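You operate a simulated robot arm through the tools that you are given. There is no shell and no other tool. Be economical: measure what you need, move in short steps, check, and stop when the job is done.

You run a simulated robot arm. Do the job below in one go: nothing can be reset, and whatever is moved stays where it is left.

JOB
Flake the rye into the white beaker, stop the flaker, then brush up the dust.
Fine: all the rye, none spilt; the flaker's slides as they are; use the purple brush and put it back where it stood. Set down upright: purple brush. What is to be rubbed or washed off counts as gone when no trace of it is left.

Only the result counts: the job must be done as asked and must still hold three seconds after the hand-in. Knocking over, shifting, dropping, spilling or breaking anything else fails it.

ROBOT AND FRAMES
A 7-joint arm with a two-finger parallel gripper, fixed in place. Base frame: the origin is at the foot of the arm, x ahead of it, y to its left, z up; the work surface is at about z = 0.9. Units: m, rad, N and s.
With the tool pointing down near the work surface it reaches from about 0.24 to 0.68 m from the base axis. Its first joint turns from -1.152 to 1.152 rad. Payload 2.4 kg.
The tool frame sits at the grasp point between the pads (the TCP): z along the fingers, y along the line on which they close. The tips reach 0.03 m beyond it. Largest opening 0.094 m; finger width 0.028, thickness 0.01; the body of the gripper, 0.05 by 0.096 m, starts 0.055 m behind the TCP.
Orientation is that of the tool frame in the base frame, as a unit quaternion [x, y, z, w]. With the fingers straight down and closing along the base's y, the tool's x points along the base's -x, its y along +y and its z along -z.

CONTROLS
- The arm moves only by the tool jog_arm. Its argument "commands" is a list of rows, each a list of 3 entries, a list of its own where there are three numbers: the turn, a rotation vector about the tool's x, y, z in degrees, then the shift along the tool's x, y, z in mm, then the gripper command, from -1 (shut) to 1 (fully open), values between in proportion. In form: [[[wx, wy, wz], [tx, ty, tz], hand], ...]. A call has 1 to 20 rows; each row is the pose to reach, as a shift and turn from the pose commanded when the call began, along the tool's axes at that moment. Rows are played at 5 a second. More than 0.05 m and 0.15 rad between two rows, or a gripper value outside its range, and nothing of the call is played. A pose out of reach is approached as far as the arm can. The call stops where the force on the tool passes 40 N (or 10 N more than at its start, if that is more) or the arm is blocked; 0.2 s more then pass. The fingers move at their own pace (about 0.153 m/s each) and stop on an object; they squeeze with about 39 N. The grip force told is the motor's: it shows also when the fingers shut on nothing. Time passes only in rows, and 0.2 s behind the last, so rows that repeat a pose let the fingers close. The reply holds the time, the measured pose of the TCP, the force on the tool along the base axes, the opening and the grip force, in the units named above and with some noise, with the torque about the TCP (base axes, N m) and any sound that the robot's microphone picked up, and new pictures: "show" is both (left out), scene, wrist or none.
- Cameras (640 x 400 px; columns grow to the right, rows downward): "scene" is fixed at [0.0451, 0.5068, 1.4322]; the picture's right is [-0.39, -0.92, 0.00], its down [-0.61, 0.26, -0.75] and it looks along [0.69, -0.29, -0.66] (base axes); focal length 312 px, centre (320, 200). "wrist" rides on the gripper at [0.076, 0.014, -0.102] in the tool frame; the picture's right is [-0.18, 0.98, 0.00], its down [-0.75, -0.14, -0.64] and it looks along [-0.63, -0.12, 0.77] (tool axes); focal length 243 px, centre (320, 200). There is no depth. A picture from a camera that has moved, and an enlarged one, comes with that camera's place and axes in the base frame and with its lens. The place of the scene camera against the robot may be out by one fixed shift of up to 0.018 m in any direction.
- inspect(camera, box): a new picture of the part [left, top, right, bottom] of that camera's present view, enlarged. No time passes.
- sign_off(): hands the job in; it is judged then, once.

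Go step by step. Nothing tells you positions but the pictures and the camera data: compare them with the known pose of the tool, close in by small moves and look again before you grip or let go. The budget is 120 turns and 200 pictures, counting those below and the enlarged ones. Unless the task says otherwise, let go and move clear before handing in, and close with one line.

The tools are called after "Emit:" as name(argument=value, ...) on one line, values as JSON. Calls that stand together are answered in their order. jog_arm: Moves the arm, as the interface text tells. Its arguments: {"type":"object","properties":{"commands":{"type":"array"},"show":{"type":"string","enum":["both","scene","wrist","none"]}},"required":["commands"]} The other tools are called the same way: inspect (camera, box) takes an enlarged picture of a part of a camera's view; sign_off () hands the job in.

At the start:

```text
t: 0.0
eef_pos: [0.3813, 0.1884, 1.2191]
ee_rot: [0.0, 1.0, 0.0, -0.001]
force: [0.1, 0.1, 0.1]
moment: [0.0, -0.01, 0.0]
finger_gap: 0.0938
grasp_force: 0.0
```

scene: 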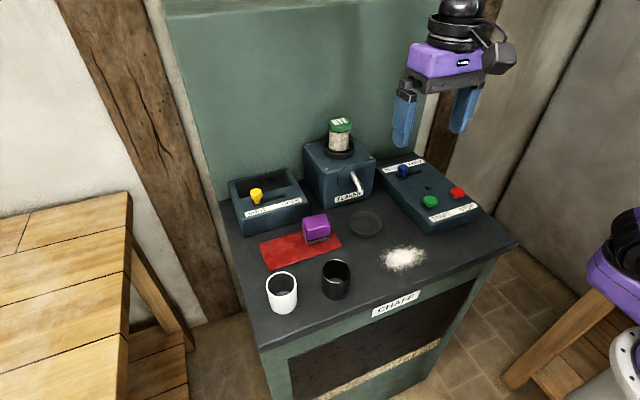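
wrist: 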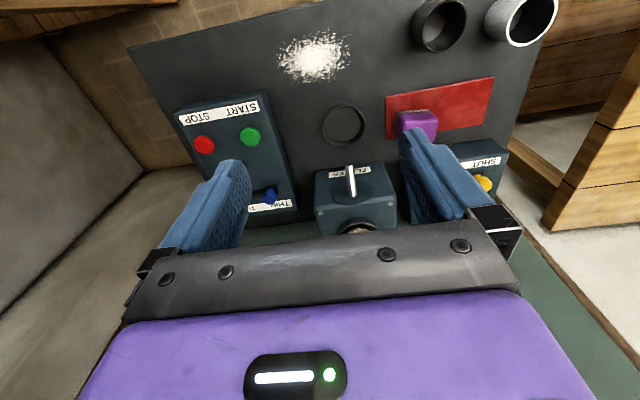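

I see a flaker with a rye hopper, a button panel, a slide box, two beakers, a purple brush on a red cloth, and a dust patch. I'll enlarge the pictures first to read the labels.

Emit:
inspect(camera="scene", box=[220, 100, 380, 200])

Emit:
inspect(camera="scene", box=[220, 190, 420, 315])

Emit:
inspect(camera="scene", box=[350, 140, 510, 240])

Emit:
inspect(camera="wrist", box=[160, 80, 560, 330])

```text
4.00 times, centred on (300, 150) of scene
camera zoom: at [0.0451, 0.5068, 1.4322], right [-0.39, -0.92, 0.0], down [-0.61, 0.26, -0.75], along [0.69, -0.29, -0.66], focal length 1248 px, centre (400, 400)
```

zoom: 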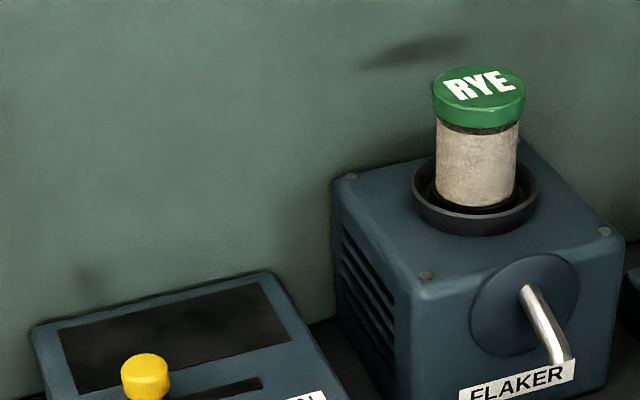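

```text
3.20 times, centred on (320, 252) of scene
camera zoom: at [0.0451, 0.5068, 1.4322], right [-0.39, -0.92, 0.0], down [-0.61, 0.26, -0.75], along [0.69, -0.29, -0.66], focal length 998 px, centre (320, 32)
```

zoom: 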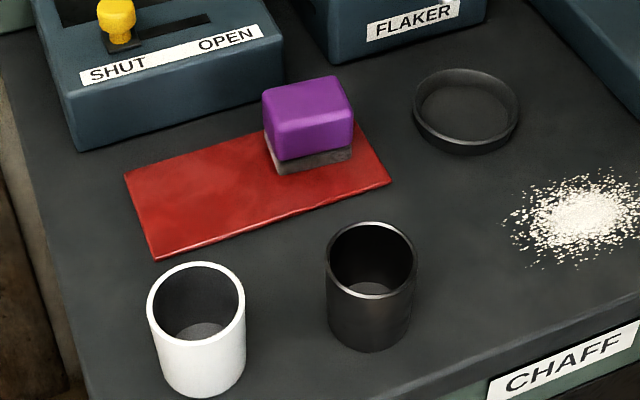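

```text
4.00 times, centred on (430, 190) of scene
camera zoom: at [0.0451, 0.5068, 1.4322], right [-0.39, -0.92, 0.0], down [-0.61, 0.26, -0.75], along [0.69, -0.29, -0.66], focal length 1248 px, centre (-120, 240)
```

zoom: 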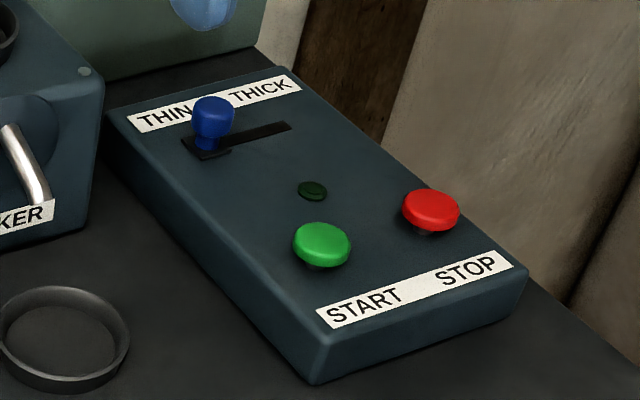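

```text
1.60 times, centred on (360, 205) of wrist
camera zoom: at [0.3064, 0.202, 1.3206], right [0.18, 0.98, 0.0], down [0.75, -0.14, 0.64], along [0.63, -0.12, -0.77], focal length 388 px, centre (256, 192)
```

zoom: 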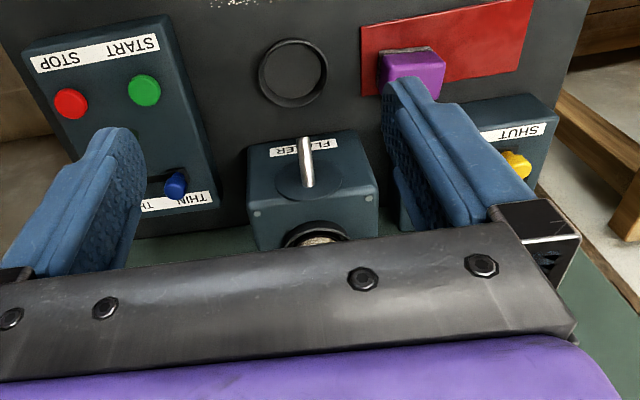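

The ring is at about [0.48, 0.21], and the spout tip at about [0.52, 0.21, 0.985]. I'll move closer to view the flaker's front before acting.

Emit:
jog_arm(commands=[[[0, 0, 0], [30, 0, 45], 1], [[0, 0, 0], [60, 0, 85], 1], [[0, 0, 0], [80, 0, 120], 1], [[0, 0, 0], [80, 0, 120], 1]], show="wrist")

```text
refused: row 1 steps farther than a row can; nothing moved
```

Emit:
jog_arm(commands=[[[0, 0, 0], [25, 0, 40], 1], [[0, 0, 0], [50, 0, 80], 1], [[0, 0, 0], [75, 0, 120], 1], [[0, 0, 0], [75, 0, 120], 1]], show="wrist")

```text
t: 1.0
eef_pos: [0.3073, 0.1876, 1.097]
ee_rot: [0.0, 1.0, -0.001, 0.0]
force: [0.2, -0.4, 0.3]
moment: [0.02, 0.02, 0.01]
finger_gap: 0.0943
grasp_force: 0.0
camera wrist: at [0.2317, 0.201, 1.1991], right [0.18, 0.98, 0.0], down [0.75, -0.14, 0.64], along [0.63, -0.12, -0.77], focal length 243 px, centre (320, 200)
```

wrist: 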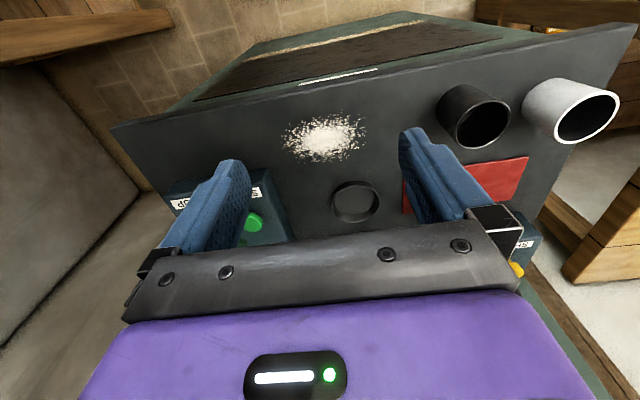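

The flaker's front is hidden behind the gripper from here. I'll move forward and up to look down at the spout.

Emit:
jog_arm(commands=[[[0, 0, 0], [-10, 0, -45], 1], [[0, 0, 0], [-50, 0, -70], 1], [[0, 0, 0], [-95, 0, -80], 1], [[0, 0, 0], [-140, 0, -80], 1], [[0, 0, 0], [-140, 0, -80], 1]], show="wrist")

```text
t: 2.2
eef_pos: [0.448, 0.1863, 1.1776]
ee_rot: [0.0, 1.0, 0.0, 0.0]
force: [-0.3, -0.3, -0.6]
moment: [-0.02, 0.0, 0.0]
finger_gap: 0.094
grasp_force: 0.0
camera wrist: at [0.3725, 0.2005, 1.2801], right [0.18, 0.98, 0.0], down [0.75, -0.14, 0.64], along [0.63, -0.12, -0.77], focal length 243 px, centre (320, 200)
```

wrist: 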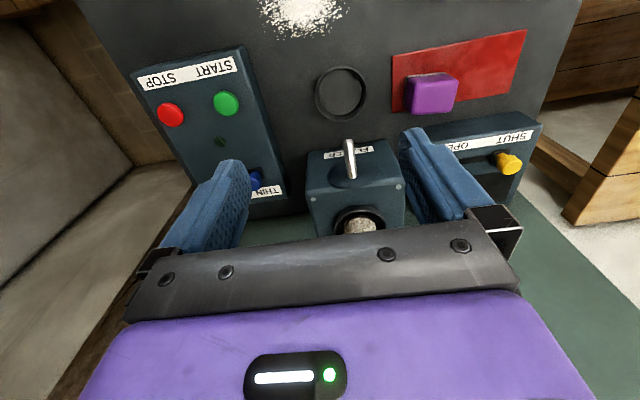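

Emit:
inspect(camera="wrist", box=[280, 50, 440, 250])

Emit:
inspect(camera="scene", box=[300, 110, 400, 210])

```text
2.00 times, centred on (360, 150) of wrist
camera zoom: at [0.3725, 0.2005, 1.2801], right [0.18, 0.98, 0.0], down [0.75, -0.14, 0.64], along [0.63, -0.12, -0.77], focal length 485 px, centre (240, 300)
```

zoom: 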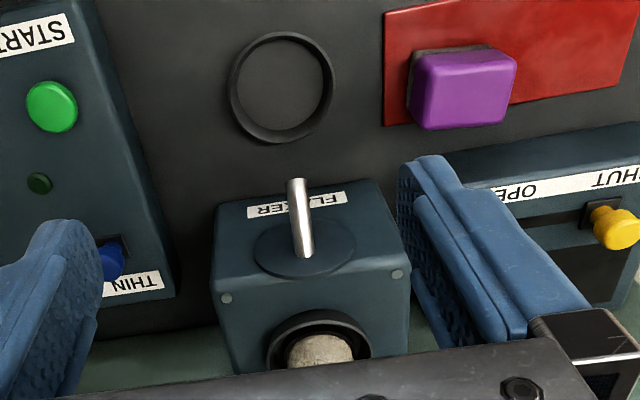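

```text
4.00 times, centred on (350, 160) of scene
camera zoom: at [0.0451, 0.5068, 1.4322], right [-0.39, -0.92, 0.0], down [-0.61, 0.26, -0.75], along [0.69, -0.29, -0.66], focal length 1248 px, centre (200, 360)
```

zoom: 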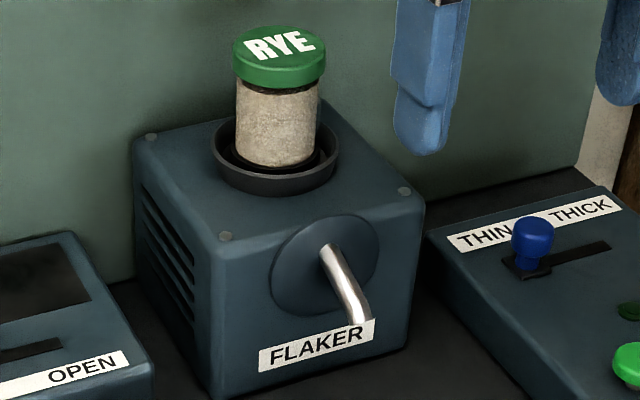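

The ring in front of the spout is the beaker's seat, at about [0.485, 0.209]. The white beaker is at about [0.37, 0.448], with its rim near z 0.956. I'll move above it, tilting the tool so its body stays back from the spout later.

Emit:
jog_arm(commands=[[[0, 0, 0], [12, 42, 0], 1], [[0, -6, 0], [24, 84, 5], 1], [[0, -12, 0], [36, 126, 20], 1], [[0, -18, 0], [48, 168, 35], 1], [[0, -25, 0], [60, 210, 50], 1], [[0, -25, 0], [70, 240, 65], 1], [[0, -25, 0], [78, 262, 88], 1], [[0, -25, 0], [78, 262, 88], 1]])

```text
t: 4.0
eef_pos: [0.3695, 0.4525, 1.0897]
ee_rot: [0.0, 0.976, 0.0, 0.217]
force: [-0.2, 0.7, 0.2]
moment: [0.0, 0.02, 0.07]
finger_gap: 0.0943
grasp_force: 0.1
camera wrist: at [0.2575, 0.4663, 1.1506], right [0.17, 0.98, 0.08], down [0.41, -0.14, 0.9], along [0.9, -0.12, -0.43], focal length 243 px, centre (320, 200)
```

scene: 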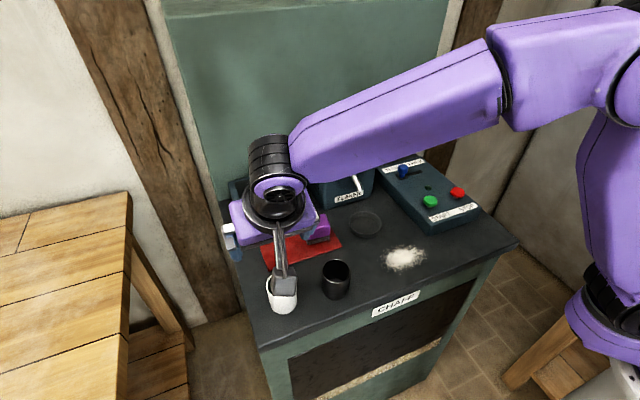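
wrist: 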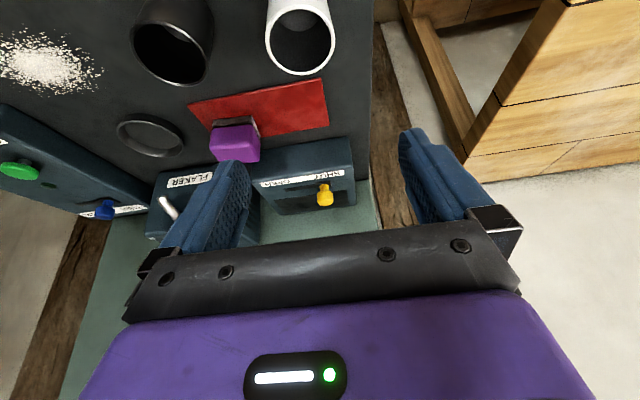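

The rim reads as [0.373, 0.447], which agrees with the estimate. I'll go straight down beside it and check.

Emit:
jog_arm(commands=[[[0, 0, 0], [12, -3, 27], 1], [[0, 0, 0], [27, -5.5, 60], 1], [[0, 0, 0], [39, -5.5, 87], 1], [[0, 0, 0], [39, -5.5, 87], 1]])

```text
t: 5.0
eef_pos: [0.3707, 0.4433, 0.9943]
ee_rot: [0.0, 0.976, 0.0, 0.216]
force: [-0.3, 0.6, 0.6]
moment: [0.01, 0.01, 0.0]
finger_gap: 0.094
grasp_force: 0.1
camera wrist: at [0.2579, 0.4577, 1.0548], right [0.17, 0.98, 0.08], down [0.41, -0.14, 0.9], along [0.9, -0.12, -0.43], focal length 243 px, centre (320, 200)
```

scene: 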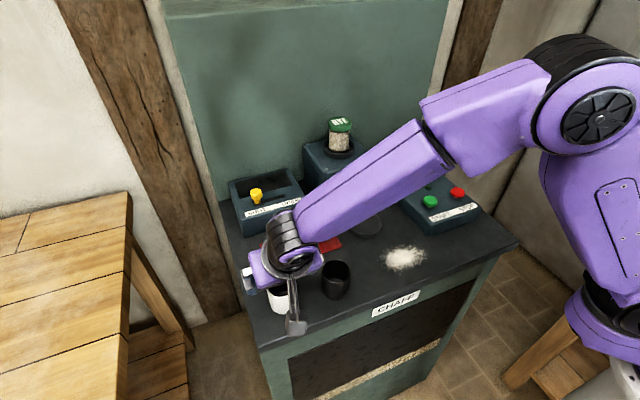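
wrist: 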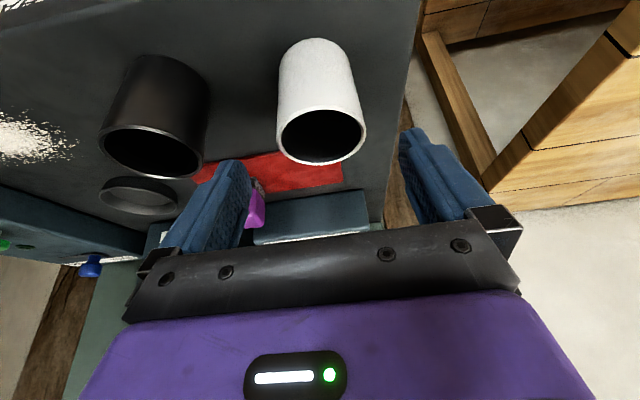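

The beaker's centre is at [0.375, 0.446] and it's about 53 mm across. I'll lower to grip height and close on it.

Emit:
jog_arm(commands=[[[0, 0, 0], [6, 3, 18], 1], [[0, 0, 0], [13, 3, 37], 1], [[0, 0, 0], [13, 3, 37], 1], [[0, 0, 0], [13, 3, 37], -0.2], [[0, 0, 0], [13, 3, 37], -0.2], [[0, 0, 0], [13, 3, 37], -0.2]], show="wrist")

```text
t: 6.4
eef_pos: [0.3734, 0.4477, 0.9559]
ee_rot: [0.0, 0.976, 0.0, 0.217]
force: [0.1, 0.4, -0.3]
moment: [-0.03, 0.0, -0.03]
finger_gap: 0.0532
grasp_force: 39.0
camera wrist: at [0.2627, 0.4624, 1.0168], right [0.17, 0.98, 0.08], down [0.41, -0.14, 0.9], along [0.9, -0.12, -0.43], focal length 243 px, centre (320, 200)
```

wrist: 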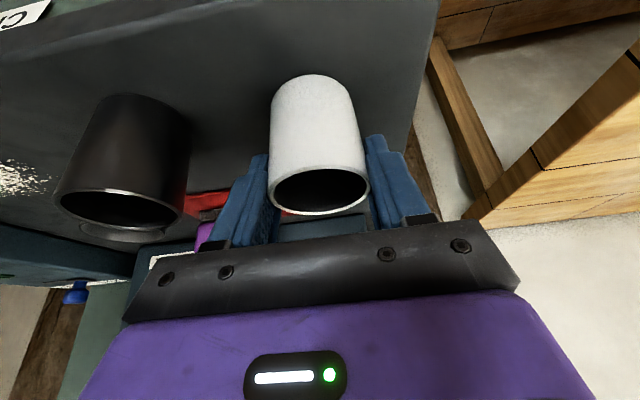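

The beaker is gripped. I'll lift it, carry it across above the black beaker and hold it in front of the ring.

Emit:
jog_arm(commands=[[[0, 0, 0], [-8, 0, -18], -0.2], [[0, 0, 0], [-17, 0, -36], -0.2], [[0, 0, 0], [-34, 0, -72.5], -0.2], [[0, 0, 0], [-38, -40, -71], -0.2], [[0, 0, 0], [-42, -80, -69], -0.2], [[0, 0, 0], [-46, -120, -67], -0.2], [[0, 0, 0], [-50, -160, -65], -0.2], [[0, 0, 0], [-54, -200, -63], -0.2], [[0, 0, 0], [-58, -238, -61], -0.2], [[0, 0, 0], [-41, -238, -25], -0.2], [[0, 0, 0], [-41, -238, -25], -0.2]])

```text
t: 8.8
eef_pos: [0.4007, 0.2069, 0.9947]
ee_rot: [0.001, 0.976, 0.0, 0.217]
force: [-0.4, 0.3, -1.7]
moment: [0.02, 0.0, -0.02]
finger_gap: 0.0528
grasp_force: 39.0
camera wrist: at [0.2893, 0.2209, 1.0547], right [0.17, 0.98, 0.08], down [0.41, -0.14, 0.9], along [0.9, -0.12, -0.43], focal length 243 px, centre (320, 200)
```

scene: 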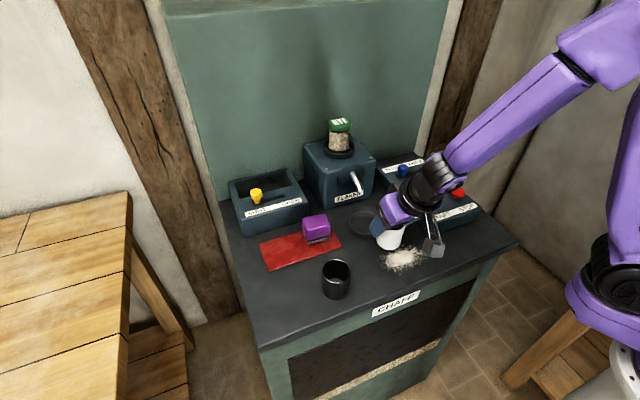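
wrist: 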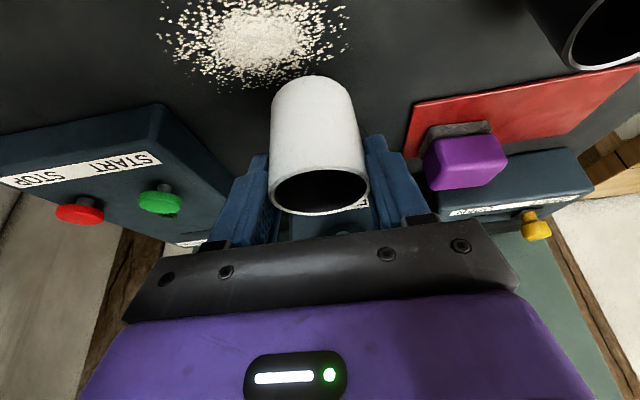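

The ring's lip is about 13 mm high, and the spout tip is at about x 0.519, z 0.99. I'll slide the beaker forward over the ring, keeping its rim below the spout.

Emit:
jog_arm(commands=[[[0, 0, 0], [5.5, 0, 11.8], -0.2], [[0, 0, 0], [-18, 2.5, 23], -0.2], [[0, 0, 0], [-45, 2.5, 36], -0.2], [[0, 0, 0], [-71, 2.5, 47.5], -0.2], [[0, 0, 0], [-71, 2.5, 47.5], -0.2]])

Emit:
inspect(camera="scene", box=[320, 150, 440, 260])

Emit:
inspect(camera="wrist", box=[220, 50, 420, 250])

```text
t: 10.0
eef_pos: [0.4866, 0.2093, 0.9835]
ee_rot: [0.0, 0.976, 0.001, 0.217]
force: [0.1, 0.8, -1.5]
moment: [0.01, -0.03, -0.02]
finger_gap: 0.0529
grasp_force: 38.5
camera wrist: at [0.3748, 0.2244, 1.0444], right [0.17, 0.98, 0.08], down [0.41, -0.14, 0.9], along [0.9, -0.12, -0.43], focal length 243 px, centre (320, 200)
```

scene: 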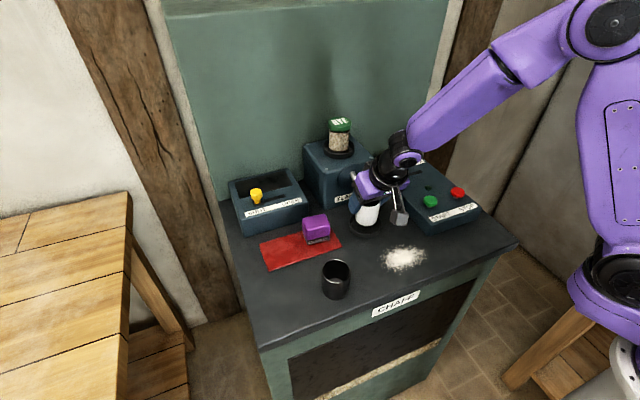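
wrist: 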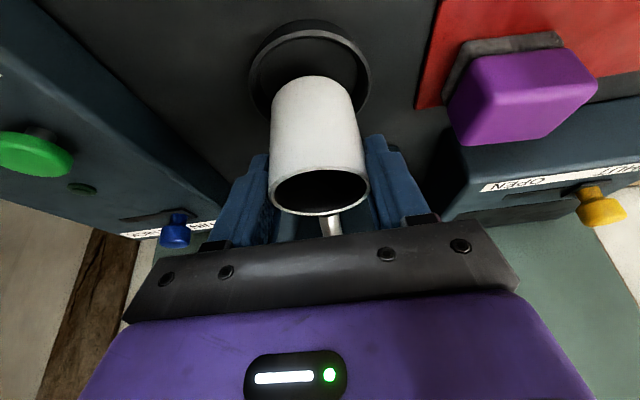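

```text
3.64 times, centred on (380, 205) of scene
camera zoom: at [0.0451, 0.5068, 1.4322], right [-0.39, -0.92, 0.0], down [-0.61, 0.26, -0.75], along [0.69, -0.29, -0.66], focal length 1134 px, centre (102, 182)
```

zoom: 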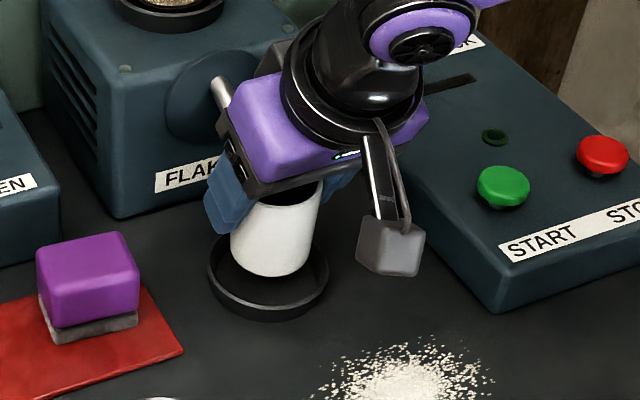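

```text
2.00 times, centred on (320, 150) of wrist
camera zoom: at [0.3748, 0.2244, 1.0444], right [0.17, 0.98, 0.08], down [0.41, -0.14, 0.9], along [0.9, -0.12, -0.43], focal length 485 px, centre (320, 300)
```

zoom: 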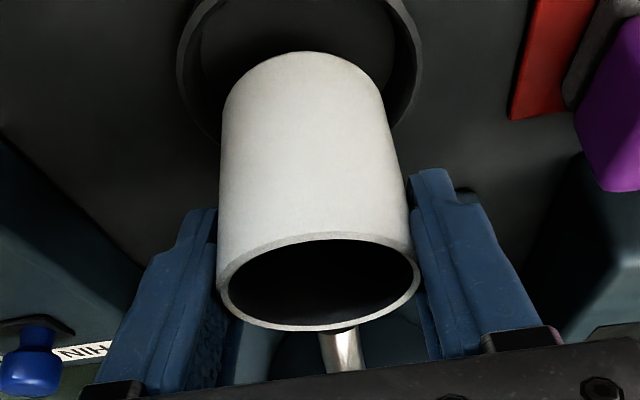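

The beaker is centred over the ring to within a few mm. I'll lower it to the table.

Emit:
jog_arm(commands=[[[0, 0, 0], [6, 1.5, 8], -0.2], [[0, 0, 0], [10, 1.5, 17], -0.2], [[0, 0, 0], [14, 1.5, 23], -0.2], [[0, 0, 0], [14.4, 1.5, 24], -0.2]])

Emit:
inspect(camera="scene", box=[320, 150, 440, 260])

```text
t: 11.0
eef_pos: [0.4845, 0.2123, 0.9571]
ee_rot: [0.001, 0.976, 0.0, 0.219]
force: [2.4, -6.0, 29.5]
moment: [-0.21, -0.19, 0.11]
finger_gap: 0.053
grasp_force: 38.6
camera wrist: at [0.3724, 0.2267, 1.0173], right [0.17, 0.98, 0.08], down [0.41, -0.14, 0.9], along [0.9, -0.12, -0.42], focal length 243 px, centre (320, 200)
```

scene: 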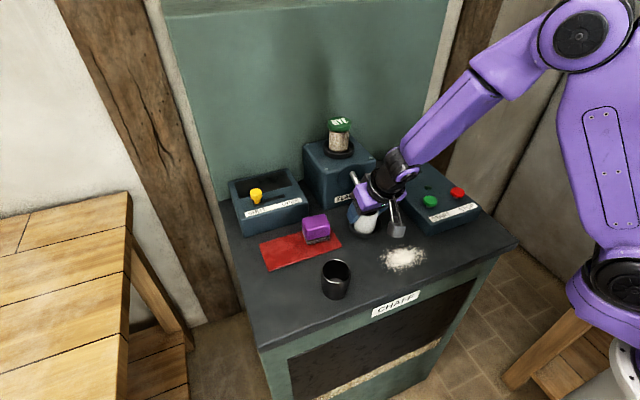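
wrist: 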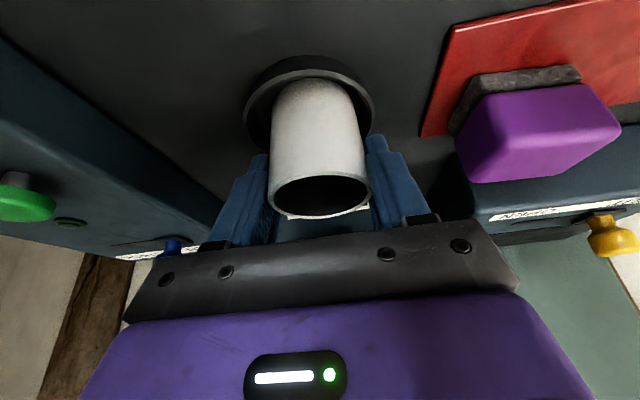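

```text
3.64 times, centred on (380, 205) of scene
camera zoom: at [0.0447, 0.5064, 1.4324], right [-0.39, -0.92, 0.0], down [-0.61, 0.26, -0.75], along [0.69, -0.29, -0.66], focal length 1134 px, centre (102, 182)
```

zoom: 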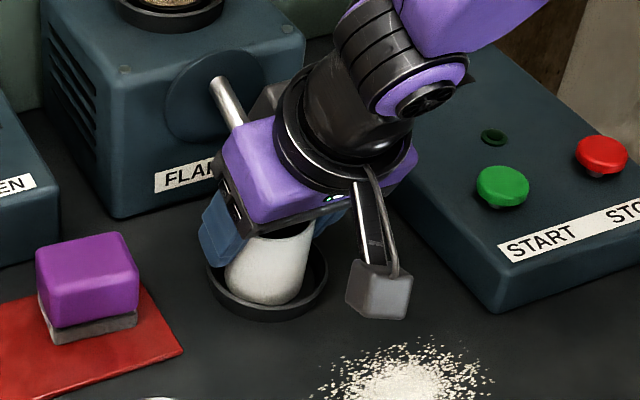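

The beaker has touched down inside the ring (29 N upward). I'll ease off a little, open the fingers and back out.

Emit:
jog_arm(commands=[[[0, 0, 0], [-0.4, 0, -1], -0.2], [[0, 0, 0], [-0.4, 0, -1], 0.4], [[0, 0, 0], [-0.4, 0, -1], 0.6], [[0, 0, 0], [0, 0, -20], 0.6], [[0, 0, 0], [0, 0, -60], 0.6], [[0, 0, 0], [0, 0, -100], 0.6], [[0, 0, 0], [0, 0, -140], 0.6], [[0, 0, 0], [0, 0, -140], 0.6]])

Emit:
inspect(camera="scene", box=[300, 110, 440, 260])

```text
t: 12.8
eef_pos: [0.4206, 0.2151, 1.0828]
ee_rot: [0.0, 0.976, 0.0, 0.216]
force: [-0.6, 0.5, 0.3]
moment: [-0.02, -0.01, 0.04]
finger_gap: 0.0754
grasp_force: 0.1
camera wrist: at [0.3103, 0.229, 1.1433], right [0.17, 0.98, 0.08], down [0.41, -0.14, 0.9], along [0.9, -0.12, -0.43], focal length 243 px, centre (320, 200)
```

scene: 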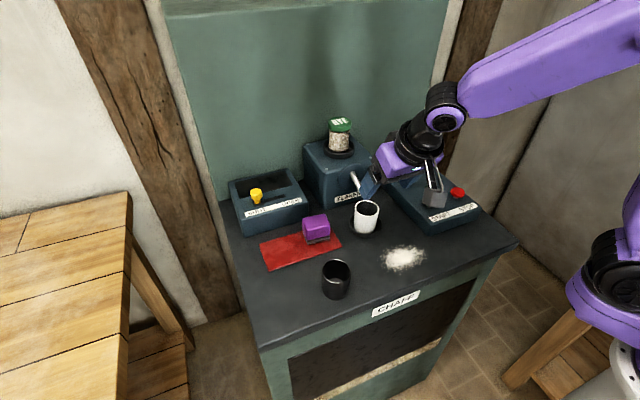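
wrist: 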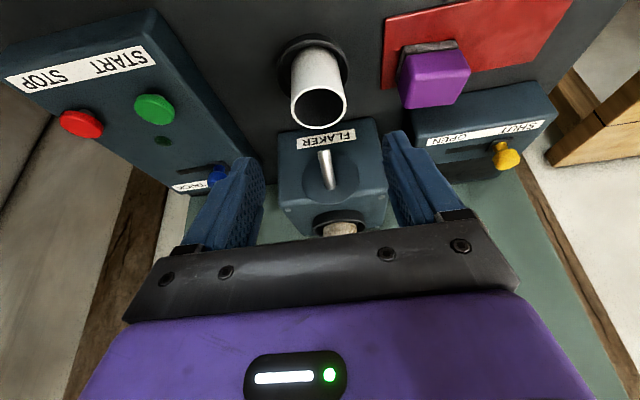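

```text
2.67 times, centred on (370, 185) of scene
camera zoom: at [0.0451, 0.5068, 1.4322], right [-0.39, -0.92, 0.0], down [-0.61, 0.26, -0.75], along [0.69, -0.29, -0.66], focal length 832 px, centre (187, 240)
```

zoom: 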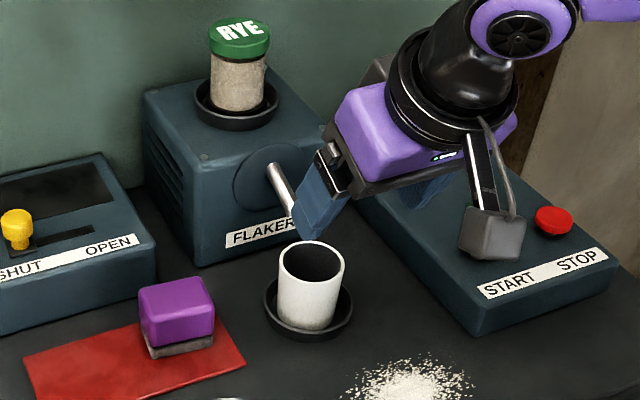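

The beaker stands upright in the ring under the spout. START is at about [0.452, 0.064] and STOP at about [0.45, -0.013]. I'll close the fingers, set the tool upright and hover over START.

Emit:
jog_arm(commands=[[[0, 0, 0], [0, -30, 0], 0], [[0, 8, 0], [-4, -65, 5], -1], [[0, 16, 0], [-9, -100, 15], -1], [[0, 24.9, 0], [-14, -135, 25], -1], [[0, 24.9, 0], [-19, -151, 34], -1], [[0, 24.9, 0], [-19, -151, 34], -1]])

Emit:
inspect(camera="wrist", box=[220, 80, 420, 240])

Emit:
inspect(camera="scene", box=[370, 130, 500, 250])

```text
refused: row 4 steps farther than a row can; nothing moved
```

```text
2.50 times, centred on (320, 160) of wrist
camera zoom: at [0.3103, 0.229, 1.1433], right [0.17, 0.98, 0.08], down [0.41, -0.14, 0.9], along [0.9, -0.12, -0.43], focal length 606 px, centre (320, 300)
```

zoom: 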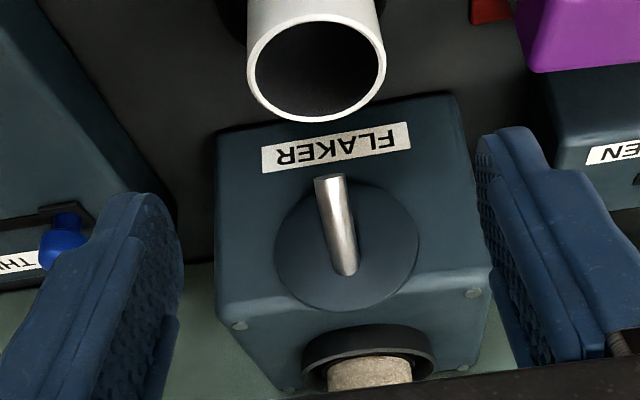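

```text
3.33 times, centred on (435, 190) of scene
camera zoom: at [0.0451, 0.5068, 1.4322], right [-0.39, -0.92, 0.0], down [-0.61, 0.26, -0.75], along [0.69, -0.29, -0.66], focal length 1040 px, centre (-63, 233)
```

zoom: 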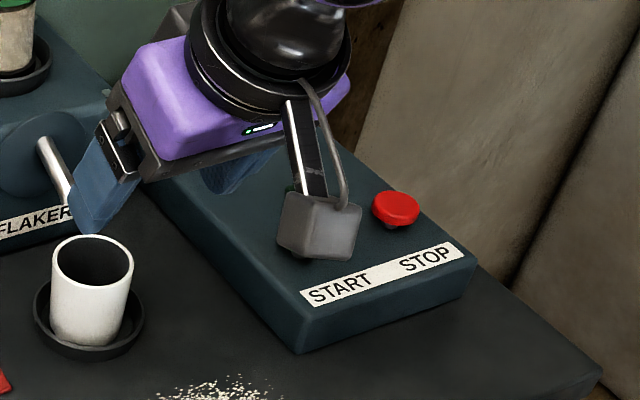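

The large turn in one row was refused, so I'll use smaller ones.

Emit:
jog_arm(commands=[[[0, 0, 0], [0, -30, 0], 0], [[0, 7, 0], [-4, -65, 5], -1], [[0, 14, 0], [-9, -100, 15], -1], [[0, 21, 0], [-14, -135, 25], -1], [[0, 25, 0], [-19, -151, 34], -1], [[0, 25, 0], [-19, -151, 34], -1]])

Emit:
inspect(camera="wrist", box=[220, 80, 420, 240])

```text
t: 14.2
eef_pos: [0.4547, 0.0606, 1.059]
ee_rot: [0.0, 1.0, 0.0, -0.001]
force: [0.7, 0.4, -0.3]
moment: [-0.03, -0.01, 0.03]
finger_gap: 0.0
grasp_force: 33.1
camera wrist: at [0.3798, 0.0745, 1.1619], right [0.18, 0.98, 0.0], down [0.75, -0.14, 0.64], along [0.63, -0.12, -0.77], focal length 243 px, centre (320, 200)
```

scene: 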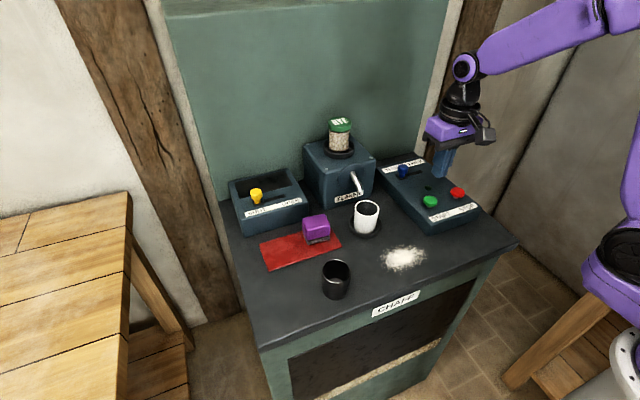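
wrist: 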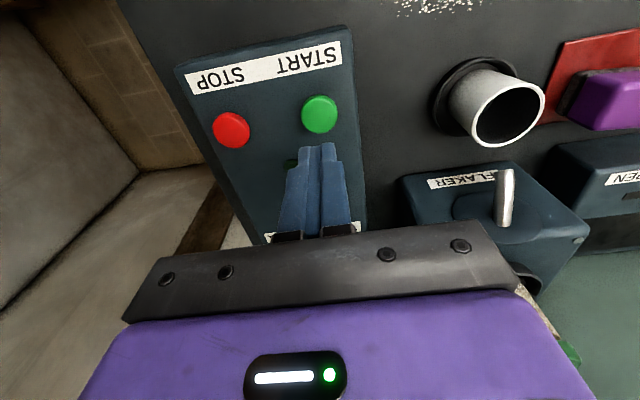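

```text
2.50 times, centred on (320, 160) of wrist
camera zoom: at [0.3798, 0.0745, 1.1619], right [0.18, 0.98, 0.0], down [0.75, -0.14, 0.64], along [0.63, -0.12, -0.77], focal length 606 px, centre (320, 300)
```

zoom: 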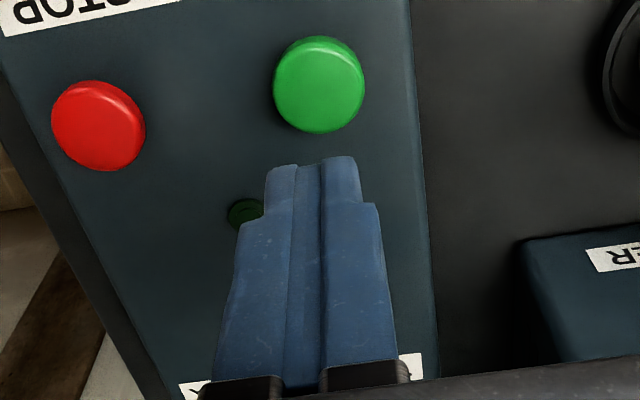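

START is directly beneath the fingertips. I'll go down gently and press it.

Emit:
jog_arm(commands=[[[0, 0, 0], [0, 0, 30], -1], [[0, 0, 0], [0, 0, 55], -1], [[0, 0, 0], [0, 0, 62], -1], [[0, 0, 0], [0, 0, 66], -1], [[0, 0, 0], [0, 0, 69], -1], [[0, 0, 0], [0, 0, 72], -1]])

```text
t: 15.6
eef_pos: [0.4537, 0.0612, 0.9859]
ee_rot: [0.001, 1.0, 0.001, 0.0]
force: [0.9, -0.1, 2.1]
moment: [-0.05, -0.09, -0.02]
finger_gap: 0.0
grasp_force: 33.0
heard: click
camera wrist: at [0.3792, 0.0761, 1.0887], right [0.18, 0.98, 0.0], down [0.75, -0.14, 0.64], along [0.63, -0.12, -0.77], focal length 243 px, centre (320, 200)
```

scene: 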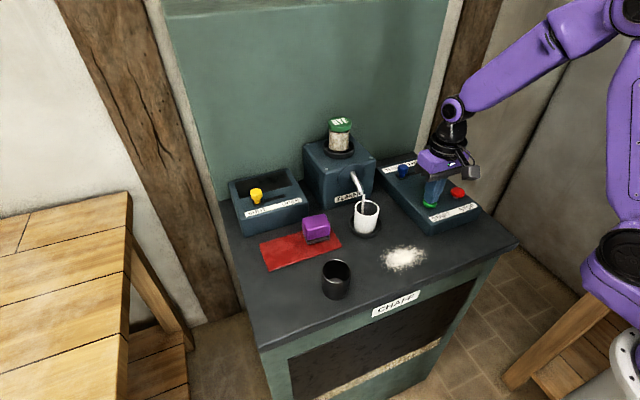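
wrist: 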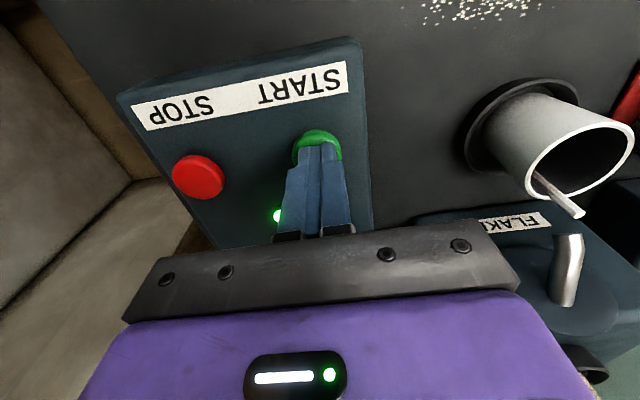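

The click sounded, the lamp is on and the stream falls into the beaker. I'll raise the hand, move over STOP and watch the hopper.

Emit:
jog_arm(commands=[[[0, 0, 0], [0, 0, -25], -1], [[0, 0, 0], [0, -40, -40], -1], [[0, 0, 0], [0, -81, -40], -1], [[0, 0, 0], [0, -81, -30], -1]], show="both")

Emit:
inspect(camera="scene", box=[300, 110, 420, 240])

```text
t: 16.6
eef_pos: [0.4536, -0.0179, 1.0182]
ee_rot: [0.0, 1.0, 0.0, 0.001]
force: [-0.2, -0.2, 0.3]
moment: [-0.02, -0.01, -0.05]
finger_gap: 0.0002
grasp_force: 32.9
camera wrist: at [0.3792, -0.0049, 1.1191], right [0.18, 0.98, 0.0], down [0.75, -0.14, 0.64], along [0.63, -0.12, -0.77], focal length 243 px, centre (320, 200)
```

scene: 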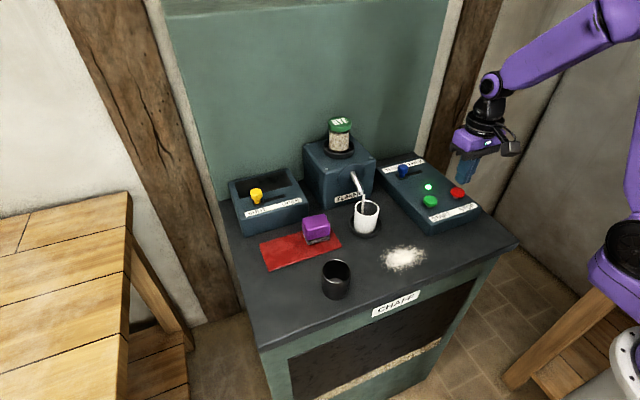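
wrist: 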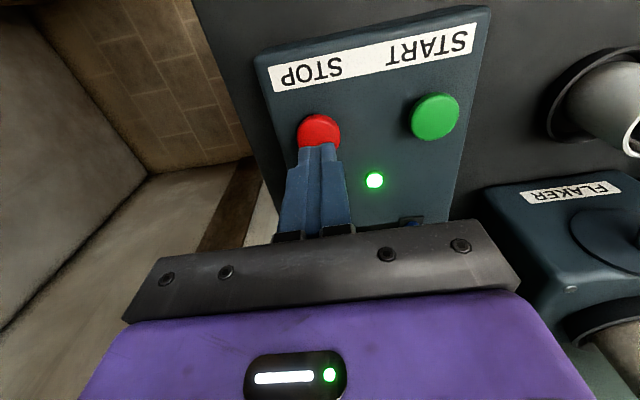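

```text
3.08 times, centred on (360, 175) of scene
camera zoom: at [0.0451, 0.5068, 1.4322], right [-0.39, -0.92, 0.0], down [-0.61, 0.26, -0.75], along [0.69, -0.29, -0.66], focal length 960 px, centre (197, 277)
```

zoom: 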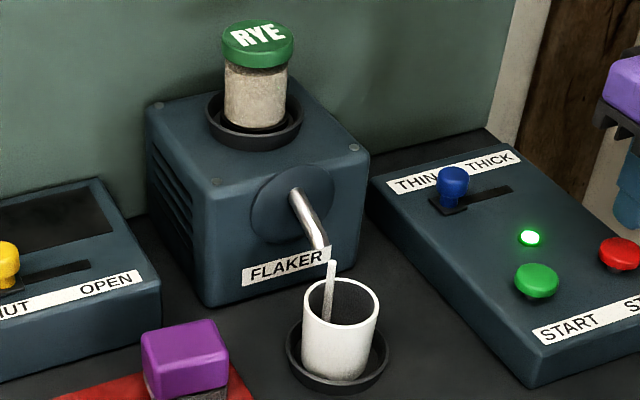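

The stream falls cleanly inside the beaker. I'll wait while the hopper empties.

Emit:
jog_arm(commands=[[[0, 0, 0], [0, 0, 0], -1], [[0, 0, 0], [0, 0, 0], -1], [[0, 0, 0], [0, 0, 0], -1], [[0, 0, 0], [0, 0, 0], -1], [[0, 0, 0], [0, 0, 0], -1], [[0, 0, 0], [0, 0, 0], -1], [[0, 0, 0], [0, 0, 0], -1], [[0, 0, 0], [0, 0, 0], -1], [[0, 0, 0], [0, 0, 0], -1], [[0, 0, 0], [0, 0, 0], -1], [[0, 0, 0], [0, 0, 0], -1], [[0, 0, 0], [0, 0, 0], -1], [[0, 0, 0], [0, 0, 0], -1], [[0, 0, 0], [0, 0, 0], -1], [[0, 0, 0], [0, 0, 0], -1], [[0, 0, 0], [0, 0, 0], -1], [[0, 0, 0], [0, 0, 0], -1], [[0, 0, 0], [0, 0, 0], -1], [[0, 0, 0], [0, 0, 0], -1], [[0, 0, 0], [0, 0, 0], -1]], show="none")

Emit:
inspect(camera="scene", box=[300, 110, 420, 240])

```text
t: 20.8
eef_pos: [0.4559, -0.0182, 1.0158]
ee_rot: [0.0, 1.0, 0.0, -0.001]
force: [0.5, 0.0, 0.6]
moment: [0.0, 0.0, -0.02]
finger_gap: 0.0
grasp_force: 33.1
```

```text
3.08 times, centred on (360, 175) of scene
camera zoom: at [0.0451, 0.5068, 1.4322], right [-0.39, -0.92, 0.0], down [-0.61, 0.26, -0.75], along [0.69, -0.29, -0.66], focal length 960 px, centre (197, 277)
```

zoom: 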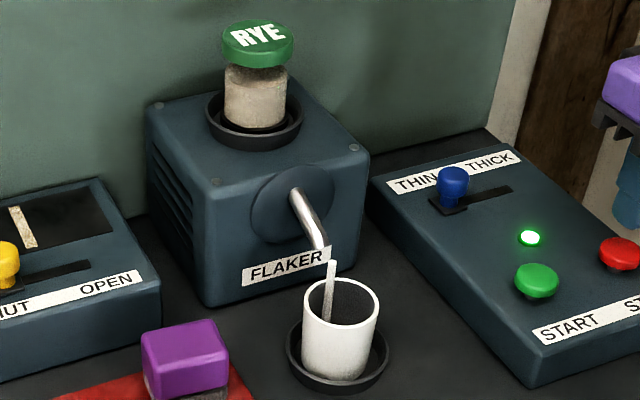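

A pale strip has appeared in the dark window on the yellow-slide box, so I'll look at it closer.

Emit:
inspect(camera="scene", box=[220, 160, 320, 240])

Emit:
inspect(camera="scene", box=[320, 110, 360, 160])

```text
5.00 times, centred on (270, 200) of scene
camera zoom: at [0.0451, 0.5068, 1.4322], right [-0.39, -0.92, 0.0], down [-0.61, 0.26, -0.75], along [0.69, -0.29, -0.66], focal length 1559 px, centre (570, 200)
```

zoom: 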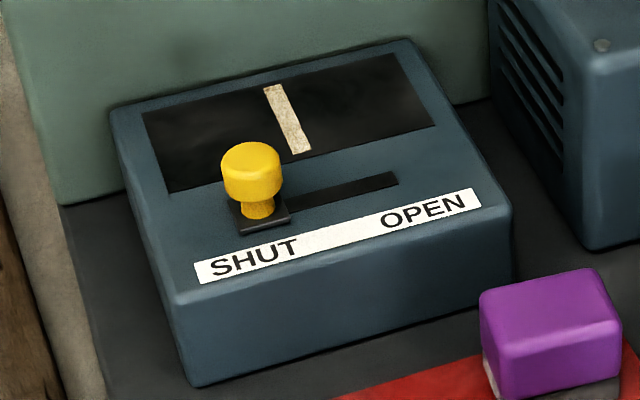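

```text
8.00 times, centred on (340, 135) of scene
camera zoom: at [0.0451, 0.5068, 1.4322], right [-0.39, -0.92, 0.0], down [-0.61, 0.26, -0.75], along [0.69, -0.29, -0.66], focal length 2495 px, centre (160, 720)
```

zoom: 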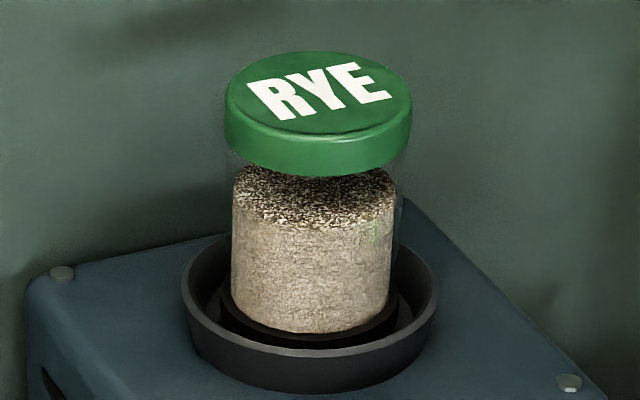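

The rye level drops steadily, about a fifth in 5 s. I'll keep waiting and watch both.

Emit:
jog_arm(commands=[[[0, 0, 0], [0, 0, 0], -1], [[0, 0, 0], [0, 0, 0], -1], [[0, 0, 0], [0, 0, 0], -1], [[0, 0, 0], [0, 0, 0], -1], [[0, 0, 0], [0, 0, 0], -1], [[0, 0, 0], [0, 0, 0], -1], [[0, 0, 0], [0, 0, 0], -1], [[0, 0, 0], [0, 0, 0], -1], [[0, 0, 0], [0, 0, 0], -1], [[0, 0, 0], [0, 0, 0], -1], [[0, 0, 0], [0, 0, 0], -1], [[0, 0, 0], [0, 0, 0], -1], [[0, 0, 0], [0, 0, 0], -1], [[0, 0, 0], [0, 0, 0], -1], [[0, 0, 0], [0, 0, 0], -1], [[0, 0, 0], [0, 0, 0], -1], [[0, 0, 0], [0, 0, 0], -1], [[0, 0, 0], [0, 0, 0], -1], [[0, 0, 0], [0, 0, 0], -1], [[0, 0, 0], [0, 0, 0], -1]], show="none")

Emit:
inspect(camera="scene", box=[220, 110, 400, 250])

```text
t: 25.0
eef_pos: [0.4553, -0.0179, 1.0171]
ee_rot: [0.0, 1.0, 0.0, 0.0]
force: [0.6, -0.1, -0.3]
moment: [-0.04, 0.01, -0.03]
finger_gap: 0.0
grasp_force: 32.9
```

```text
2.86 times, centred on (310, 180) of scene
camera zoom: at [0.0451, 0.5068, 1.4322], right [-0.39, -0.92, 0.0], down [-0.61, 0.26, -0.75], along [0.69, -0.29, -0.66], focal length 891 px, centre (349, 257)
```

zoom: 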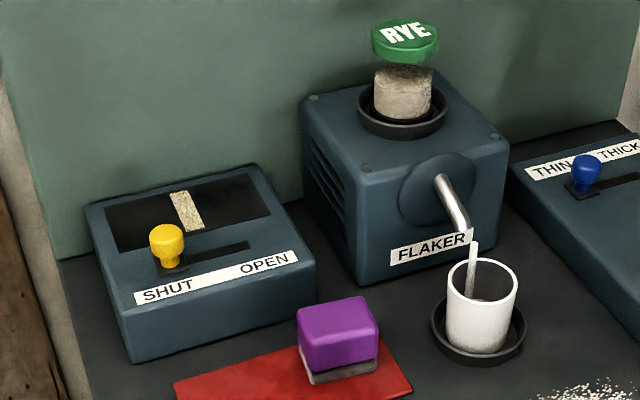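

The flow is steady: the level is at about 60% and the beaker is filling. I'll keep waiting.

Emit:
jog_arm(commands=[[[0, 0, 0], [0, 0, 0], -1], [[0, 0, 0], [0, 0, 0], -1], [[0, 0, 0], [0, 0, 0], -1], [[0, 0, 0], [0, 0, 0], -1], [[0, 0, 0], [0, 0, 0], -1], [[0, 0, 0], [0, 0, 0], -1], [[0, 0, 0], [0, 0, 0], -1], [[0, 0, 0], [0, 0, 0], -1], [[0, 0, 0], [0, 0, 0], -1], [[0, 0, 0], [0, 0, 0], -1], [[0, 0, 0], [0, 0, 0], -1], [[0, 0, 0], [0, 0, 0], -1], [[0, 0, 0], [0, 0, 0], -1], [[0, 0, 0], [0, 0, 0], -1], [[0, 0, 0], [0, 0, 0], -1], [[0, 0, 0], [0, 0, 0], -1], [[0, 0, 0], [0, 0, 0], -1], [[0, 0, 0], [0, 0, 0], -1], [[0, 0, 0], [0, 0, 0], -1], [[0, 0, 0], [0, 0, 0], -1]], show="none")

Emit:
inspect(camera="scene", box=[220, 110, 400, 250])

```text
t: 29.2
eef_pos: [0.455, -0.0187, 1.0176]
ee_rot: [0.0, 1.0, 0.0, 0.0]
force: [0.4, 0.0, -0.2]
moment: [0.02, 0.02, 0.0]
finger_gap: 0.0
grasp_force: 33.0
```

```text
2.86 times, centred on (310, 180) of scene
camera zoom: at [0.0451, 0.5068, 1.4322], right [-0.39, -0.92, 0.0], down [-0.61, 0.26, -0.75], along [0.69, -0.29, -0.66], focal length 891 px, centre (349, 257)
```

zoom: 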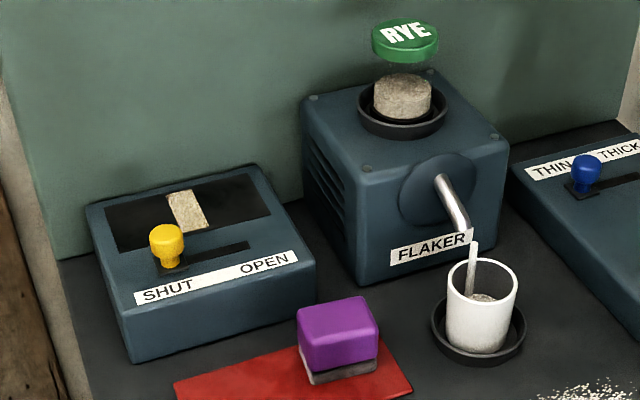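

About 60% has run through so far. I'll wait on.

Emit:
jog_arm(commands=[[[0, 0, 0], [0, 0, 0], -1], [[0, 0, 0], [0, 0, 0], -1], [[0, 0, 0], [0, 0, 0], -1], [[0, 0, 0], [0, 0, 0], -1], [[0, 0, 0], [0, 0, 0], -1], [[0, 0, 0], [0, 0, 0], -1], [[0, 0, 0], [0, 0, 0], -1], [[0, 0, 0], [0, 0, 0], -1], [[0, 0, 0], [0, 0, 0], -1], [[0, 0, 0], [0, 0, 0], -1], [[0, 0, 0], [0, 0, 0], -1], [[0, 0, 0], [0, 0, 0], -1], [[0, 0, 0], [0, 0, 0], -1], [[0, 0, 0], [0, 0, 0], -1], [[0, 0, 0], [0, 0, 0], -1], [[0, 0, 0], [0, 0, 0], -1], [[0, 0, 0], [0, 0, 0], -1], [[0, 0, 0], [0, 0, 0], -1], [[0, 0, 0], [0, 0, 0], -1], [[0, 0, 0], [0, 0, 0], -1]], show="none")

Emit:
inspect(camera="scene", box=[220, 110, 400, 250])

```text
t: 33.4
eef_pos: [0.4549, -0.0181, 1.0173]
ee_rot: [0.0, 1.0, 0.0, 0.0]
force: [-0.3, 0.2, -0.2]
moment: [0.0, 0.01, -0.01]
finger_gap: 0.0
grasp_force: 32.9
```

```text
2.86 times, centred on (310, 180) of scene
camera zoom: at [0.0451, 0.5068, 1.4322], right [-0.39, -0.92, 0.0], down [-0.61, 0.26, -0.75], along [0.69, -0.29, -0.66], focal length 891 px, centre (349, 257)
```

zoom: 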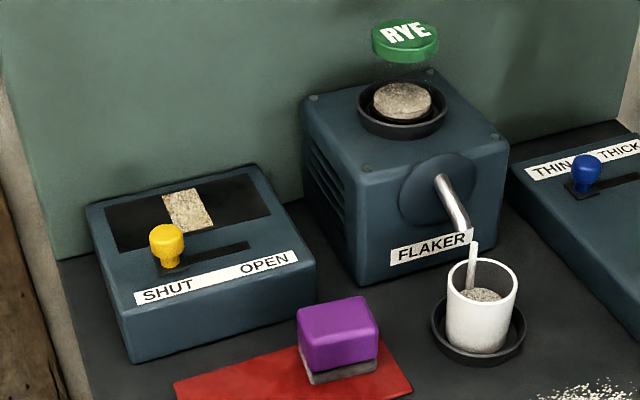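

Emit:
jog_arm(commands=[[[0, 0, 0], [0, 0, 0], -1], [[0, 0, 0], [0, 0, 0], -1], [[0, 0, 0], [0, 0, 0], -1], [[0, 0, 0], [0, 0, 0], -1], [[0, 0, 0], [0, 0, 0], -1], [[0, 0, 0], [0, 0, 0], -1], [[0, 0, 0], [0, 0, 0], -1], [[0, 0, 0], [0, 0, 0], -1], [[0, 0, 0], [0, 0, 0], -1], [[0, 0, 0], [0, 0, 0], -1], [[0, 0, 0], [0, 0, 0], -1], [[0, 0, 0], [0, 0, 0], -1], [[0, 0, 0], [0, 0, 0], -1], [[0, 0, 0], [0, 0, 0], -1], [[0, 0, 0], [0, 0, 0], -1], [[0, 0, 0], [0, 0, 0], -1], [[0, 0, 0], [0, 0, 0], -1], [[0, 0, 0], [0, 0, 0], -1], [[0, 0, 0], [0, 0, 0], -1], [[0, 0, 0], [0, 0, 0], -1]], show="none")

Emit:
inspect(camera="scene", box=[220, 110, 400, 250])

```text
t: 37.6
eef_pos: [0.4542, -0.0183, 1.0171]
ee_rot: [0.0, 1.0, 0.0, 0.0]
force: [-0.2, 0.3, -1.0]
moment: [-0.01, 0.0, 0.01]
finger_gap: 0.0
grasp_force: 32.8
```

```text
2.86 times, centred on (310, 180) of scene
camera zoom: at [0.0451, 0.5068, 1.4322], right [-0.39, -0.92, 0.0], down [-0.61, 0.26, -0.75], along [0.69, -0.29, -0.66], focal length 891 px, centre (349, 257)
```

zoom: 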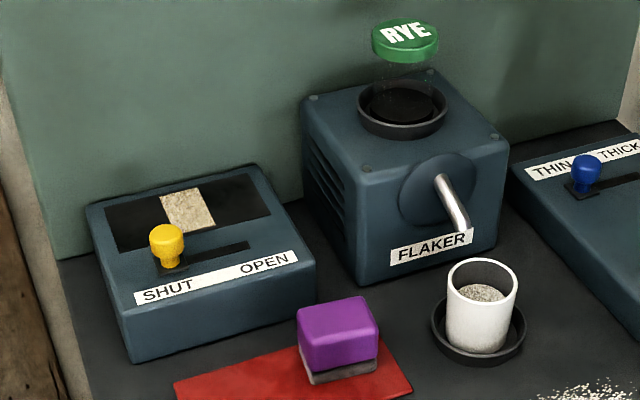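

The hopper is empty and the stream has ended. I'll press STOP.

Emit:
jog_arm(commands=[[[0, 0, 0], [0, 0, 18], -1], [[0, 0, 0], [0, 0, 24], -1], [[0, 0, 0], [0, 0, 28], -1], [[0, 0, 0], [0, 0, 32], -1]], show="wrist")

```text
t: 38.6
eef_pos: [0.4537, -0.0176, 0.9851]
ee_rot: [0.0, 1.0, 0.0, 0.001]
force: [0.3, -0.4, 2.6]
moment: [0.02, 0.0, -0.01]
finger_gap: 0.0001
grasp_force: 32.8
heard: click
camera wrist: at [0.3787, -0.004, 1.0872], right [0.18, 0.98, 0.0], down [0.75, -0.14, 0.64], along [0.63, -0.12, -0.77], focal length 243 px, centre (320, 200)
```

wrist: 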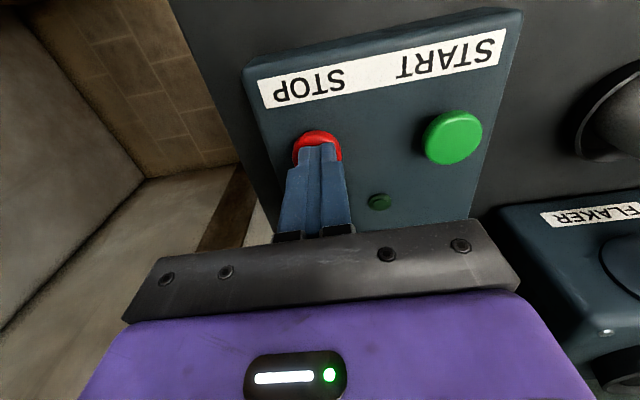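

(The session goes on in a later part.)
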